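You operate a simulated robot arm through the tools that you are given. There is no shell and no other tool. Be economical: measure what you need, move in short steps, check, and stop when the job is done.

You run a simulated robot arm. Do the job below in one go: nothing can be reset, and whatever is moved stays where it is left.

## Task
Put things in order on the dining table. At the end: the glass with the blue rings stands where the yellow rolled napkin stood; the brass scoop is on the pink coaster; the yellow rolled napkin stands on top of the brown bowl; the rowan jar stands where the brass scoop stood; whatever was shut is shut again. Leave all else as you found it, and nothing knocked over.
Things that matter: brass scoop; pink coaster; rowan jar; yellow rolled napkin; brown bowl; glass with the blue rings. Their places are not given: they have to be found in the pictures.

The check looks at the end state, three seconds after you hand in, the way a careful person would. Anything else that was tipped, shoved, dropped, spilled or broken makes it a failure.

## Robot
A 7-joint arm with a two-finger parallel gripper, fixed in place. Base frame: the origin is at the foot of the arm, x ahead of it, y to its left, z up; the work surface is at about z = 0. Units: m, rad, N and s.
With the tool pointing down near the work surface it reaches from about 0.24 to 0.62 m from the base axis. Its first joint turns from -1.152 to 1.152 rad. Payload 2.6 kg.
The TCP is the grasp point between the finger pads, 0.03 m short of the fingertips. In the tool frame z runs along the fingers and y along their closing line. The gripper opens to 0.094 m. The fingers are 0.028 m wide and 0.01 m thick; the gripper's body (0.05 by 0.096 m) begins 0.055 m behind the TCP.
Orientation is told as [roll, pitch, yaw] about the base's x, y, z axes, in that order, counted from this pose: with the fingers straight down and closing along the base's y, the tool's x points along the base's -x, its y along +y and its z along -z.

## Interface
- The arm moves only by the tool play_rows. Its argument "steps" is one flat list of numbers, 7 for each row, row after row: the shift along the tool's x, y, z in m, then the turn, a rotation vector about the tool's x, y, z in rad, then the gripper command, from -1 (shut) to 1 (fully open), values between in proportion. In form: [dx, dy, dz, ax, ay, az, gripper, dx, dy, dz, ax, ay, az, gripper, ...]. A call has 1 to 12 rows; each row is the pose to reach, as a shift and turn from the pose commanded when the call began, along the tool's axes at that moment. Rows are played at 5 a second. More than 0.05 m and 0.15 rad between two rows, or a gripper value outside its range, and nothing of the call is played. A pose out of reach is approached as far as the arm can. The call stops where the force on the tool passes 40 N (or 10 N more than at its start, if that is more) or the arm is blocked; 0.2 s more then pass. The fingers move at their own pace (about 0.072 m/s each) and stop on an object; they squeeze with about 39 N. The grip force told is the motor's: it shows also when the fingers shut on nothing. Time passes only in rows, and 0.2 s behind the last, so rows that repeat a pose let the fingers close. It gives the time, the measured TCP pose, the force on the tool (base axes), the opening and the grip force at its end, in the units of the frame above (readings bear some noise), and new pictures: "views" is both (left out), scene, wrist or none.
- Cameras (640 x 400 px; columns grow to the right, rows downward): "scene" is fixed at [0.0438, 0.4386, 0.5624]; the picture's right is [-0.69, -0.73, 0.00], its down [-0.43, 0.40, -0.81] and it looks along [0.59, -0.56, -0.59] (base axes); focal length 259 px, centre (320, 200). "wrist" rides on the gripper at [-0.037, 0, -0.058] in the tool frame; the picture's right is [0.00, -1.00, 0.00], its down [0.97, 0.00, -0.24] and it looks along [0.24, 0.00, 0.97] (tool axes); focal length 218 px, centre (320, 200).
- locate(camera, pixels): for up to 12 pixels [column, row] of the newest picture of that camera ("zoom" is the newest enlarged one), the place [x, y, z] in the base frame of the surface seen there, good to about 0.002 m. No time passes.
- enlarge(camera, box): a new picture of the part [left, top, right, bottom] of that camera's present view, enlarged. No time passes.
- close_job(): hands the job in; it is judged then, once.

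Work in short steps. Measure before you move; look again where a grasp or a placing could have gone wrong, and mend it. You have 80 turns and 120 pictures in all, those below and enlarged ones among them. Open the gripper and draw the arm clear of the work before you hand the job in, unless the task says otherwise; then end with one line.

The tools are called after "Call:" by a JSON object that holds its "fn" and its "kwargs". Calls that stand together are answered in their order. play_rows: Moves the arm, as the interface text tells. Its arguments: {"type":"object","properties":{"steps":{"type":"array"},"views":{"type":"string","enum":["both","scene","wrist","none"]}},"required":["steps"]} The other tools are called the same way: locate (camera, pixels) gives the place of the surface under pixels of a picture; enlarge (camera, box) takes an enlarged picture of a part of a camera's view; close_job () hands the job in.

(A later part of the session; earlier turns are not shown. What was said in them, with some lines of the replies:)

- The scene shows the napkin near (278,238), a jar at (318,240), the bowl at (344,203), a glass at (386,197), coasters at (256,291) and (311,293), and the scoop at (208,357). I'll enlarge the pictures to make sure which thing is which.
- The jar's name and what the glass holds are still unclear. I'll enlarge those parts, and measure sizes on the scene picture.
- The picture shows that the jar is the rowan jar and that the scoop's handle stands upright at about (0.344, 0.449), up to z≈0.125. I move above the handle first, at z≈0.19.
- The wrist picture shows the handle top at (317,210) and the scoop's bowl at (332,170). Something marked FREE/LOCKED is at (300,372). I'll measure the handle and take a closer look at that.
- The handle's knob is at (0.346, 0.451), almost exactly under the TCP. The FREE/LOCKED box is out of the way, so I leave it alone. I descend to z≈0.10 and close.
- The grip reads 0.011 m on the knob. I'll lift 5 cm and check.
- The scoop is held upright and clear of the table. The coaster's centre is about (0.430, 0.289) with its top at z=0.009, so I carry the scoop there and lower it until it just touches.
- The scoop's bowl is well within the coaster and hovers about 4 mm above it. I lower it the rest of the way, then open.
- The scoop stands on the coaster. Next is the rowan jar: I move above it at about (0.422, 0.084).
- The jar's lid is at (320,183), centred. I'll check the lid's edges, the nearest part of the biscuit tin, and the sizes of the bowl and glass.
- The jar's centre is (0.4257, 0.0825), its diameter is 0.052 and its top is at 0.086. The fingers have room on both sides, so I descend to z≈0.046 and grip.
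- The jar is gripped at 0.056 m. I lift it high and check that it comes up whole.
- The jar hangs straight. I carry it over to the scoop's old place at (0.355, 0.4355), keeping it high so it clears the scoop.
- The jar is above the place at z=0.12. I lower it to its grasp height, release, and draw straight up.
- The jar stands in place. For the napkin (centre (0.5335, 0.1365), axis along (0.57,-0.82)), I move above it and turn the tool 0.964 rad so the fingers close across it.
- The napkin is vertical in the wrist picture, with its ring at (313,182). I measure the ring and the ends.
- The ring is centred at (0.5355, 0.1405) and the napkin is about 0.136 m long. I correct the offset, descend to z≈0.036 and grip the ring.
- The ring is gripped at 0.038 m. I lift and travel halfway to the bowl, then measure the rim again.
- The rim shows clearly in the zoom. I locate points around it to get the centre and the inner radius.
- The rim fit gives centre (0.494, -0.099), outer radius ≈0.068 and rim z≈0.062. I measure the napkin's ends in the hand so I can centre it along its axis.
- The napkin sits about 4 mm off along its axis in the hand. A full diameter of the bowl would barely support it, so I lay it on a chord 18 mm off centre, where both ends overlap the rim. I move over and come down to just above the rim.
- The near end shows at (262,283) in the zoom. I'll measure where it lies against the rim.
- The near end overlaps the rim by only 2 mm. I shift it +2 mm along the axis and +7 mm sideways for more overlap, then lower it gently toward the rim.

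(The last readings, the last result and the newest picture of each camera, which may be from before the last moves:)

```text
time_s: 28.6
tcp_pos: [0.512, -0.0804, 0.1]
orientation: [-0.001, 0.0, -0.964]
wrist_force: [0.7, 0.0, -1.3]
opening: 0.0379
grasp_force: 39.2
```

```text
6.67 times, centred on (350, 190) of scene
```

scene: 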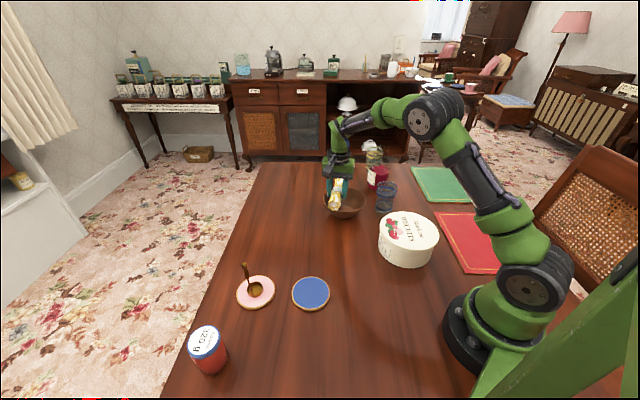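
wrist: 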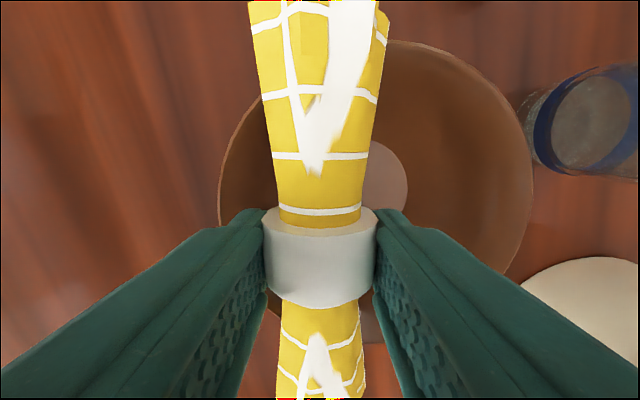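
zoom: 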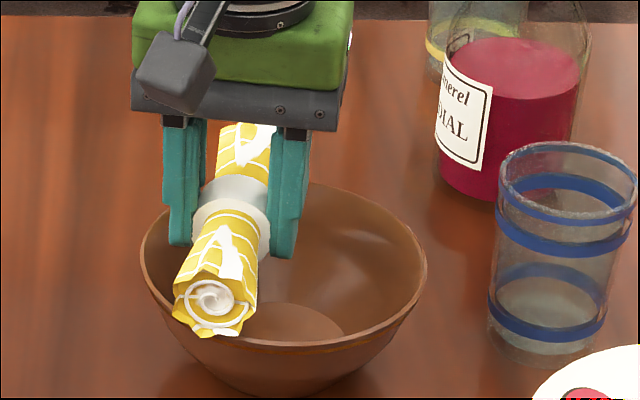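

The near end now covers the rim. I lower 1 mm at a time and watch for contact.

Call:
{"fn": "play_rows", "kwargs": {"steps": [0, 0, 0.001, 0, 0, 0, -1, 0, 0, 0.001, 0, 0, 0, -1], "views": "none"}}

Call:
{"fn": "play_rows", "kwargs": {"steps": [0, 0, 0.0015, 0, 0, 0, -1, 0, 0, 0.0015, 0, 0, 0, -1], "views": "scene"}}

Call:
{"fn": "enlarge", "kwargs": {"camera": "scene", "box": [310, 160, 390, 220]}}

```text
time_s: 29.2
tcp_pos: [0.5116, -0.0796, 0.0999]
orientation: [0.001, 0.0, -0.964]
wrist_force: [-1.2, 0.1, 5.0]
opening: 0.0379
grasp_force: 39.1
```

```text
time_s: 29.8
tcp_pos: [0.5126, -0.0802, 0.1001]
orientation: [0.001, -0.002, -0.965]
wrist_force: [-4.1, -0.2, 19.3]
opening: 0.0377
grasp_force: 39.3
```

scene: 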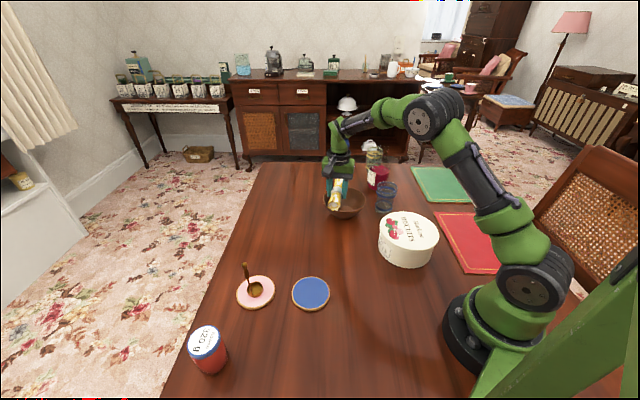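

```text
6.67 times, centred on (350, 190) of scene
```

zoom: 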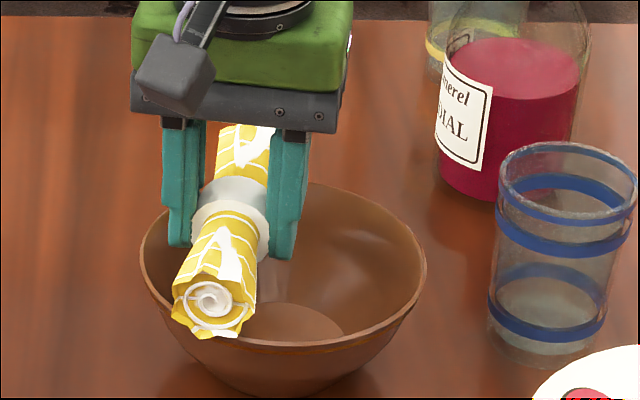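

The force rose to 19 N, so the napkin rests on the rim. I ease off 2 mm, open just enough to let go, and wait.

Call:
{"fn": "play_rows", "kwargs": {"steps": [0, 0, -0.002, 0, 0, 0, -1, 0, 0, -0.002, 0, 0, 0, -0.1, 0, 0, -0.002, 0, 0, 0, 0.2, 0, 0, -0.002, 0, 0, 0, 0.2, 0, 0, -0.002, 0, 0, 0, 0.2]}}

Call:
{"fn": "enlarge", "kwargs": {"camera": "scene", "box": [310, 160, 390, 220]}}

```text
time_s: 31.0
tcp_pos: [0.5116, -0.08, 0.0994]
orientation: [-0.002, 0.0, -0.964]
wrist_force: [0.7, 0.1, 0.0]
opening: 0.0564
grasp_force: 0.0
```

scene: 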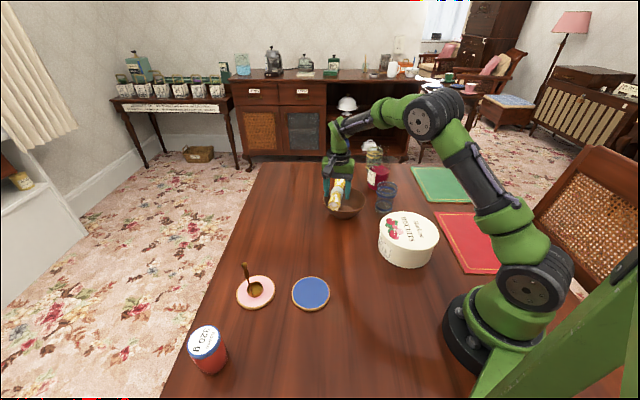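
wrist: 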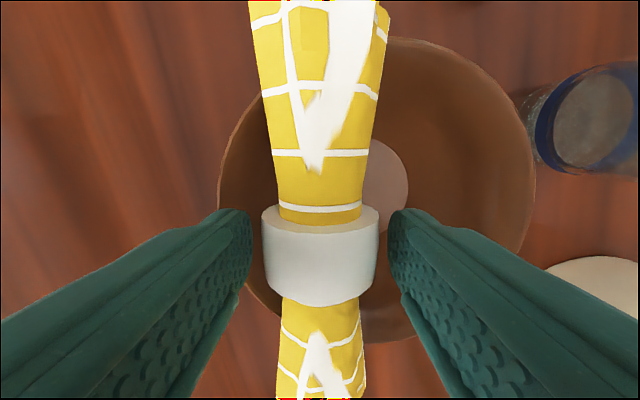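

```text
6.67 times, centred on (350, 190) of scene
```

zoom: 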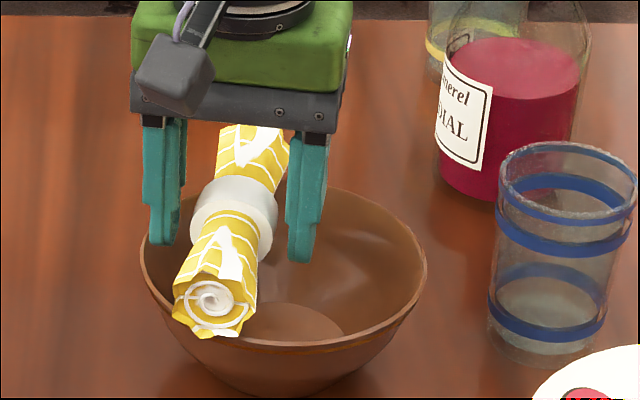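

The napkin stays put on the rim. I withdraw straight up at the same opening.

Call:
{"fn": "play_rows", "kwargs": {"steps": [0, 0, -0.02, 0, 0, 0, 0.2, 0, 0, -0.05, 0, 0, 0, 0.2, 0, 0, -0.09, 0, 0, 0, 0.2, 0, 0, -0.13, 0, 0, 0, 0.2, 0, 0, -0.13, 0, 0, 0, 1, 0, 0, -0.13, 0, 0, 0, 1]}}

Call:
{"fn": "enlarge", "kwargs": {"camera": "scene", "box": [310, 140, 430, 230]}}

```text
time_s: 32.4
tcp_pos: [0.5134, -0.0809, 0.2303]
orientation: [0.001, 0.0, -0.962]
wrist_force: [-0.5, -0.6, 0.3]
opening: 0.094
grasp_force: 0.1
```

scene: 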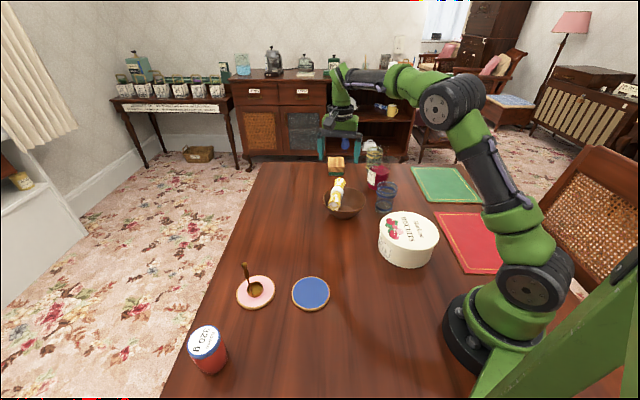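
wrist: 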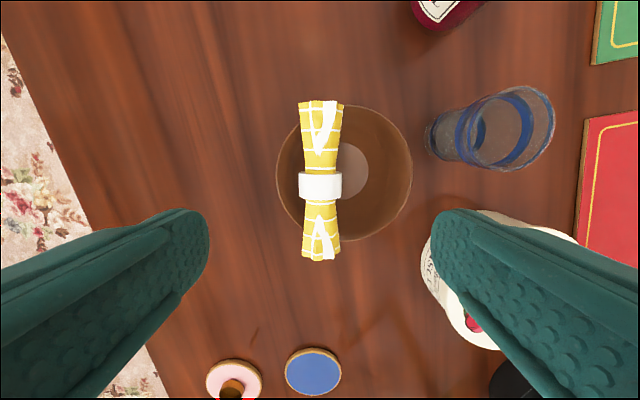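

```text
4.44 times, centred on (370, 185) of scene
```

zoom: 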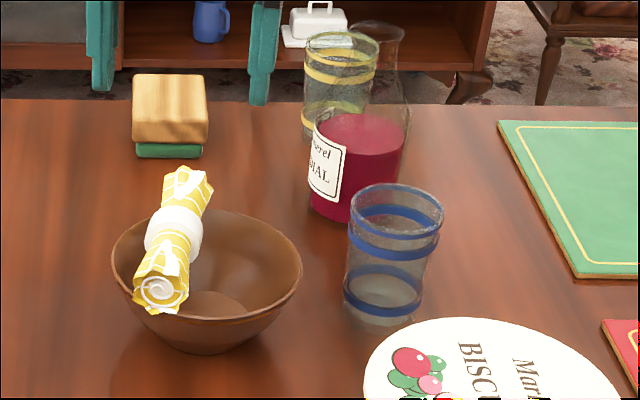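

The napkin lies across the bowl with both ends over the rim. Next I measure the glass and its neighbours (tin, carafe, bowl).

Call:
{"fn": "locate", "kwargs": {"camera": "wrist", "pixels": [[553, 118], [530, 88], [500, 166], [470, 142], [428, 140], [455, 162], [460, 108], [427, 240], [440, 30], [455, 222], [490, 214], [413, 180]]}}

Call:
{"fn": "locate", "kwargs": {"camera": "zoom", "pixels": [[350, 205], [443, 222], [400, 184], [391, 238], [345, 293], [415, 310], [375, 325], [365, 383], [400, 330], [345, 220], [403, 190], [443, 319]]}}

```text
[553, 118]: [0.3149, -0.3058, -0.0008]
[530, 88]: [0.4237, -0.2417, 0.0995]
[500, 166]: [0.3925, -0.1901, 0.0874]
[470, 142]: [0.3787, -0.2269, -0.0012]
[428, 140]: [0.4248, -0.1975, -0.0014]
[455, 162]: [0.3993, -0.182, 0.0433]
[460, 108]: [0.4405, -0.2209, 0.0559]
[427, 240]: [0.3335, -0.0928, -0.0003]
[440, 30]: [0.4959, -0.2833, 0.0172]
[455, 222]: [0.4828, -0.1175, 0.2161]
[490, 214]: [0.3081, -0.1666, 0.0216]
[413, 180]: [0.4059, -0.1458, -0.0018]
```

```text
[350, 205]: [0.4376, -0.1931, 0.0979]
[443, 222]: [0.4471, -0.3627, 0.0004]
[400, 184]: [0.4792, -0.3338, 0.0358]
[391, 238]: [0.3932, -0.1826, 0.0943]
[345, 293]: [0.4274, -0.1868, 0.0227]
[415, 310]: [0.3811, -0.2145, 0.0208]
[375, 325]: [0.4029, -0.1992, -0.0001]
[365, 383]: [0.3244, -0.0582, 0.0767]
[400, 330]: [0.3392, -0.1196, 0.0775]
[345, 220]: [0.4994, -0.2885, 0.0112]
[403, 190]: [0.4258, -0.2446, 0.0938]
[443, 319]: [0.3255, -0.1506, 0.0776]
```

The glass is centred near (0.4095, -0.2135), r≈0.035, with its rim at z≈0.097 and nothing closer than about 4 cm. I move above it and turn the tool back to yaw 0.

Call:
{"fn": "play_rows", "kwargs": {"steps": [-0.0074, -0.0228, 0, 0, 0, -0.1377, 1, -0.0149, -0.0456, 0, 0, 0, -0.2754, 1, -0.0223, -0.0684, 0, 0, 0, -0.4131, 1, -0.0297, -0.0911, 0, 0, 0, -0.5509, 1, -0.0371, -0.1139, 0, 0, 0, -0.6886, 1, -0.0446, -0.1367, 0, 0, 0, -0.8263, 1, -0.052, -0.1595, 0.01, 0, 0, -0.964, 1, -0.052, -0.1595, 0.01, 0, 0, -0.964, 1]}}

Call:
{"fn": "enlarge", "kwargs": {"camera": "wrist", "box": [240, 110, 400, 230]}}

```text
time_s: 34.2
tcp_pos: [0.4107, -0.2132, 0.2186]
orientation: [0.0, 0.0, 0.002]
wrist_force: [0.0, -0.3, 0.4]
opening: 0.0939
grasp_force: 0.0
```

scene: 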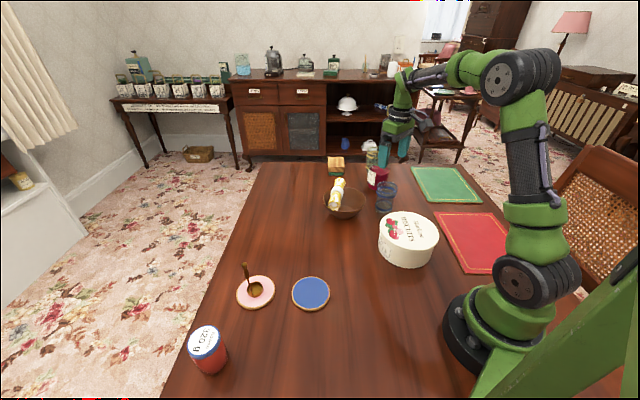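
wrist: 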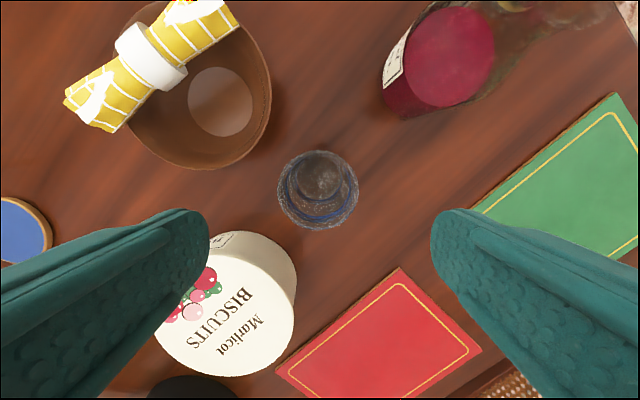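

```text
3.33 times, centred on (320, 170) of wrist
```

zoom: 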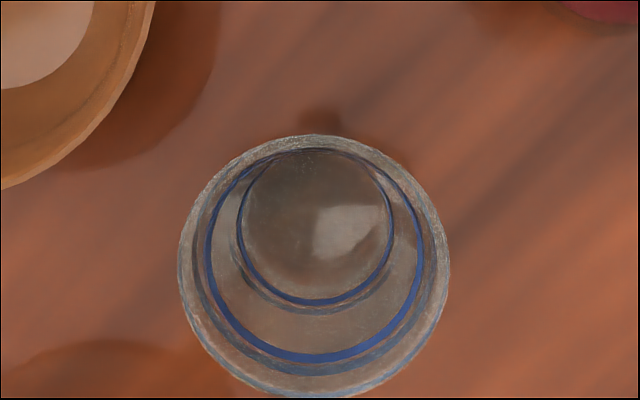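

The glass is centred beneath the gripper and the finger sides are clear. I descend to z≈0.062 and close.

Call:
{"fn": "play_rows", "kwargs": {"steps": [-0.0005, 0, 0.045, 0, 0, 0, 1, -0.0005, 0, 0.09, 0, 0, 0, 1, -0.0005, 0, 0.13, 0, 0, 0, 1, -0.0005, 0, 0.157, 0, 0, 0, 1, -0.0005, 0, 0.157, 0, 0, 0, 1, -0.0005, 0, 0.157, 0, 0, 0, -1, -0.0005, 0, 0.157, 0, 0, 0, -1, -0.0005, 0, 0.157, 0, 0, 0, -1, -0.0005, 0, 0.157, 0, 0, 0, -1]}}

Call:
{"fn": "enlarge", "kwargs": {"camera": "scene", "box": [310, 140, 430, 230]}}

```text
time_s: 36.2
tcp_pos: [0.4096, -0.2145, 0.0606]
orientation: [-0.001, 0.001, 0.001]
wrist_force: [-0.3, -1.0, -0.4]
opening: 0.0671
grasp_force: 38.6
```

scene: 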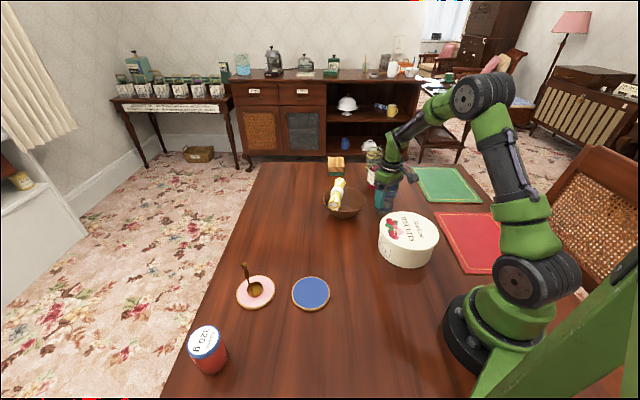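
wrist: 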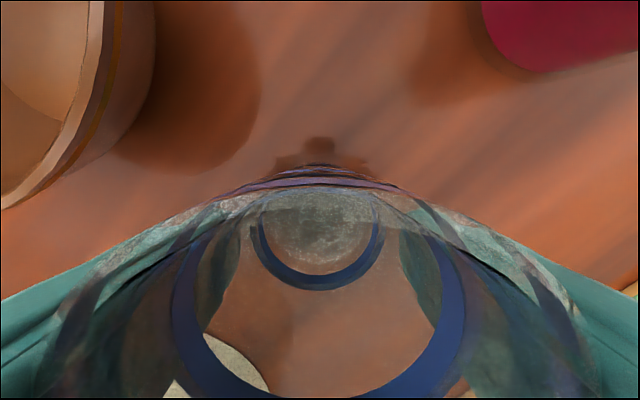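

```text
4.44 times, centred on (370, 185) of scene
```

zoom: 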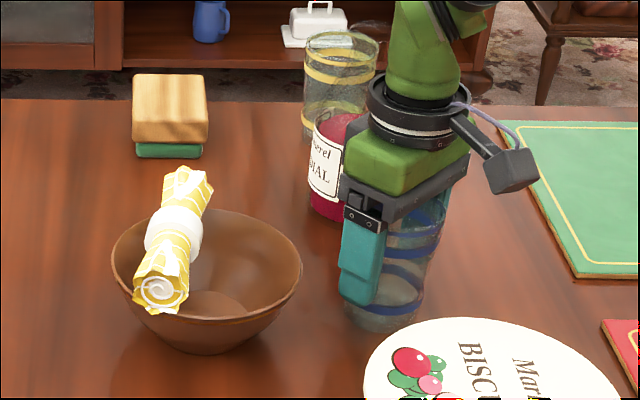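

The glass is gripped at 0.067 m. I lift it straight up and check for tilt.

Call:
{"fn": "play_rows", "kwargs": {"steps": [0, 0, -0.015, 0, 0, 0, -1, 0, 0, -0.05, 0, 0, 0, -1, 0, 0, -0.09, 0, 0, 0, -1, 0, 0, -0.13, 0, 0, 0, -1, 0, 0, -0.165, 0, 0, 0, -1, 0, 0, -0.165, 0, 0, 0, -1], "views": "scene"}}

Call:
{"fn": "enlarge", "kwargs": {"camera": "scene", "box": [310, 70, 450, 190]}}

```text
time_s: 37.6
tcp_pos: [0.412, -0.2143, 0.2264]
orientation: [0.001, 0.0, -0.001]
wrist_force: [-1.0, -0.9, -1.9]
opening: 0.0671
grasp_force: 39.0
```

scene: 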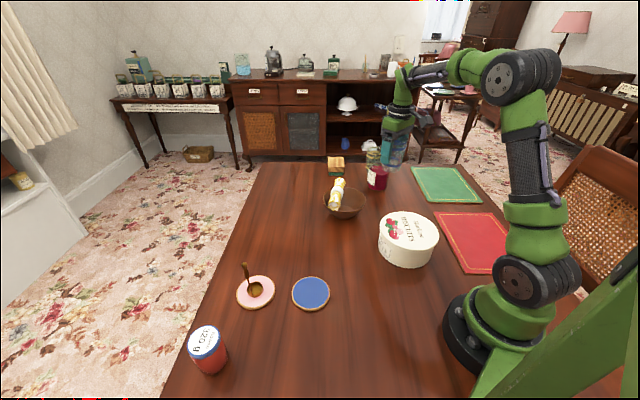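

```text
3.33 times, centred on (380, 130) of scene
```

zoom: 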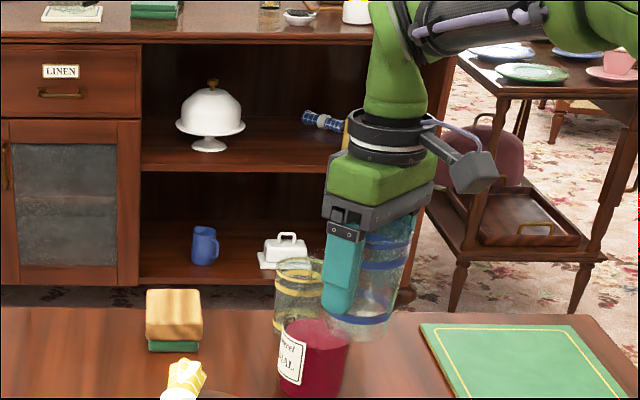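

The glass is upright and clear. With its bottom at z≈0.165 it passes well above the bowl and napkin, so I carry it to (0.535, 0.1385).

Call:
{"fn": "play_rows", "kwargs": {"steps": [-0.0138, 0.0391, 0, 0, 0, 0, -1, -0.0276, 0.0782, 0, 0, 0, 0, -1, -0.0413, 0.1173, 0, 0, 0, 0, -1, -0.0551, 0.1564, 0, 0, 0, 0, -1, -0.0689, 0.1956, 0, 0, 0, 0, -1, -0.0827, 0.2347, 0, 0, 0, 0, -1, -0.0964, 0.2738, 0, 0, 0, 0, -1, -0.1102, 0.3129, 0, 0, 0, 0, -1, -0.124, 0.352, 0, 0, 0, 0, -1, -0.124, 0.352, 0.05, 0, 0, 0, -1, -0.124, 0.352, 0.1, 0, 0, 0, -1, -0.124, 0.352, 0.1, 0, 0, 0, -1]}}

Call:
{"fn": "enlarge", "kwargs": {"camera": "scene", "box": [220, 150, 380, 270]}}

```text
time_s: 40.2
tcp_pos: [0.5361, 0.1385, 0.1264]
orientation: [-0.001, -0.001, 0.0]
wrist_force: [0.5, -0.2, -1.9]
opening: 0.0667
grasp_force: 39.0
```

scene: 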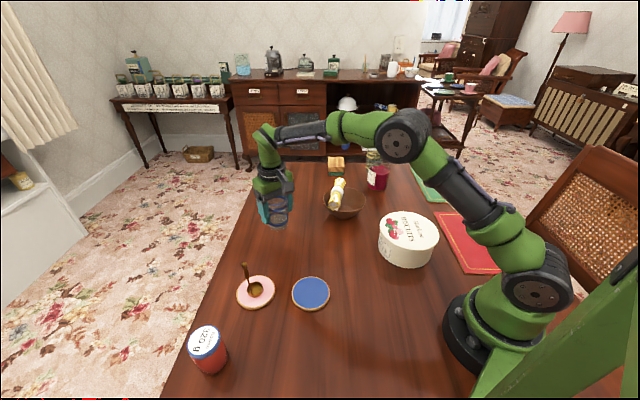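
wrist: 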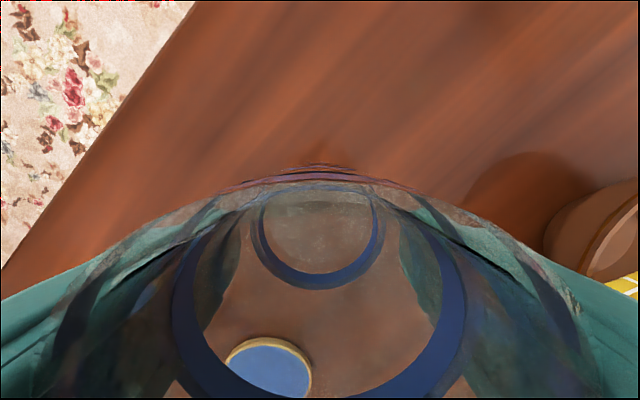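

```text
3.33 times, centred on (300, 210) of scene
```

zoom: 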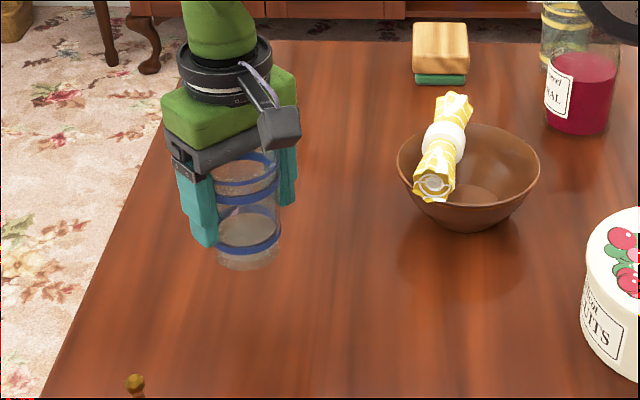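

The glass is above its spot and upright. I lower it 65 mm to its original height, release gently and draw up.

Call:
{"fn": "play_rows", "kwargs": {"steps": [0, 0, 0.03, 0, 0, 0, -1, 0, 0, 0.052, 0, 0, 0, -1, 0, 0, 0.062, 0, 0, 0, -1, 0, 0, 0.065, 0, 0, 0, -1, 0, 0, 0.065, 0, 0, 0, -1, 0, 0, 0.065, 0, 0, 0, 0.6, 0, 0, 0.065, 0, 0, 0, 1, 0, 0, 0.065, 0, 0, 0, 1, 0, 0, 0.03, 0, 0, 0, 1, 0, 0, -0.015, 0, 0, 0, 1, 0, 0, -0.06, 0, 0, 0, 1, 0, 0, -0.1, 0, 0, 0, 1]}}

Call:
{"fn": "enlarge", "kwargs": {"camera": "scene", "box": [220, 150, 380, 270]}}

```text
time_s: 42.8
tcp_pos: [0.5346, 0.1406, 0.2259]
orientation: [0.0, -0.001, 0.002]
wrist_force: [-0.3, -0.3, 0.2]
opening: 0.0939
grasp_force: 0.1
```

scene: 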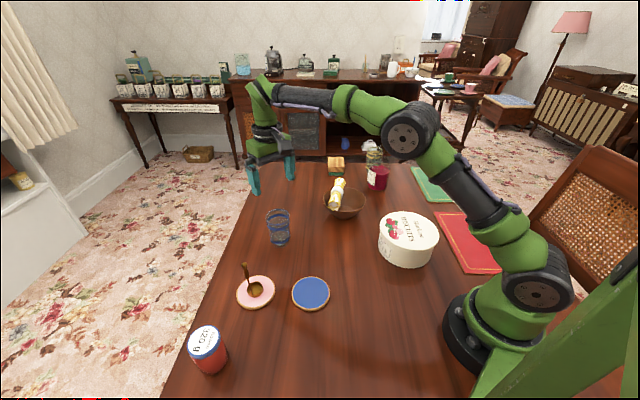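
wrist: 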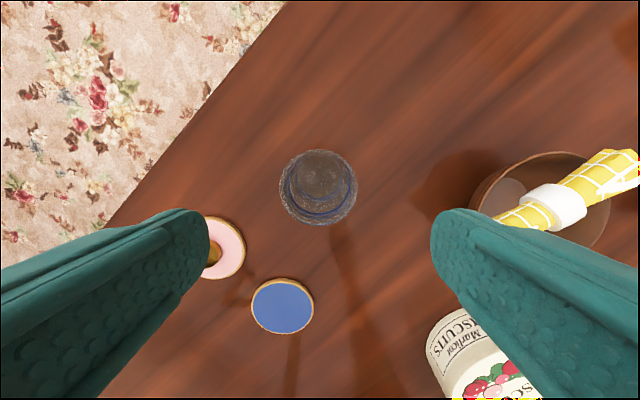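

```text
3.33 times, centred on (300, 210) of scene
```

zoom: 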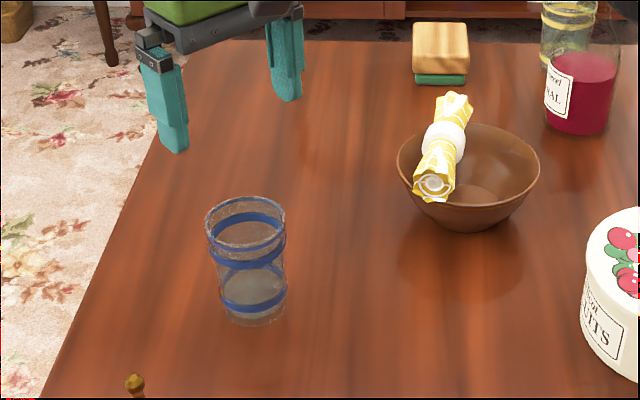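

The glass stands upright in the napkin's old place. I draw the arm up and back to where it began.

Call:
{"fn": "play_rows", "kwargs": {"steps": [0, 0, -0.045, 0, 0, 0, 1, 0, 0, -0.085, 0, 0, 0, 1, 0.035, -0.03, -0.085, 0, 0, 0, 1, 0.07, -0.06, -0.085, 0, 0, 0, 1, 0.105, -0.085, -0.085, 0, 0, 0, 1, 0.14, -0.1, -0.085, 0, 0, 0, 1, 0.14, -0.1, -0.085, 0, 0, 0, 1]}}

```text
time_s: 44.4
tcp_pos: [0.393, 0.0405, 0.3118]
orientation: [-0.001, 0.001, 0.0]
wrist_force: [-0.9, -0.5, -0.8]
opening: 0.0941
grasp_force: 0.1
out of reach, approached as far as the arm can: row 2
```

scene: 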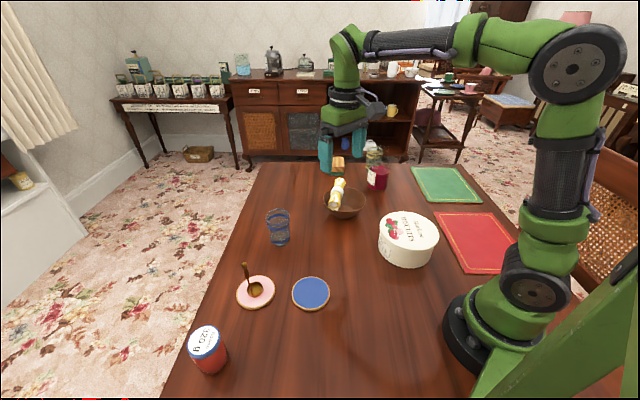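
wrist: 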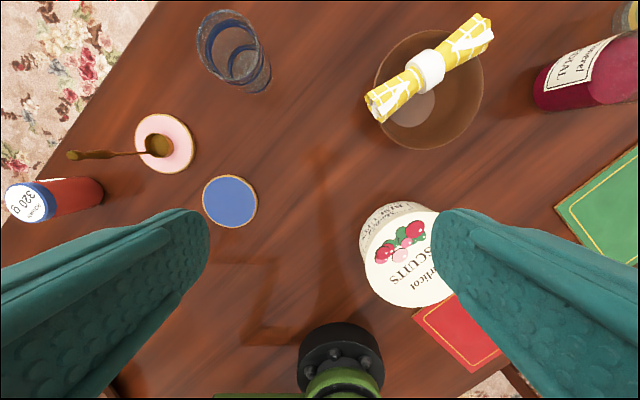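

Both pictures show everything in place and upright, the other things where they were, and the arm clear with the gripper open. I hand the job in.

Call:
{"fn": "close_job", "kwargs": {}}

```text
The job is handed in.
```

The scoop is on the pink coaster, the rowan jar is where the scoop stood, the napkin lies across the top of the brown bowl, and the blue-ringed glass stands where the napkin was; nothing was opened or knocked over.
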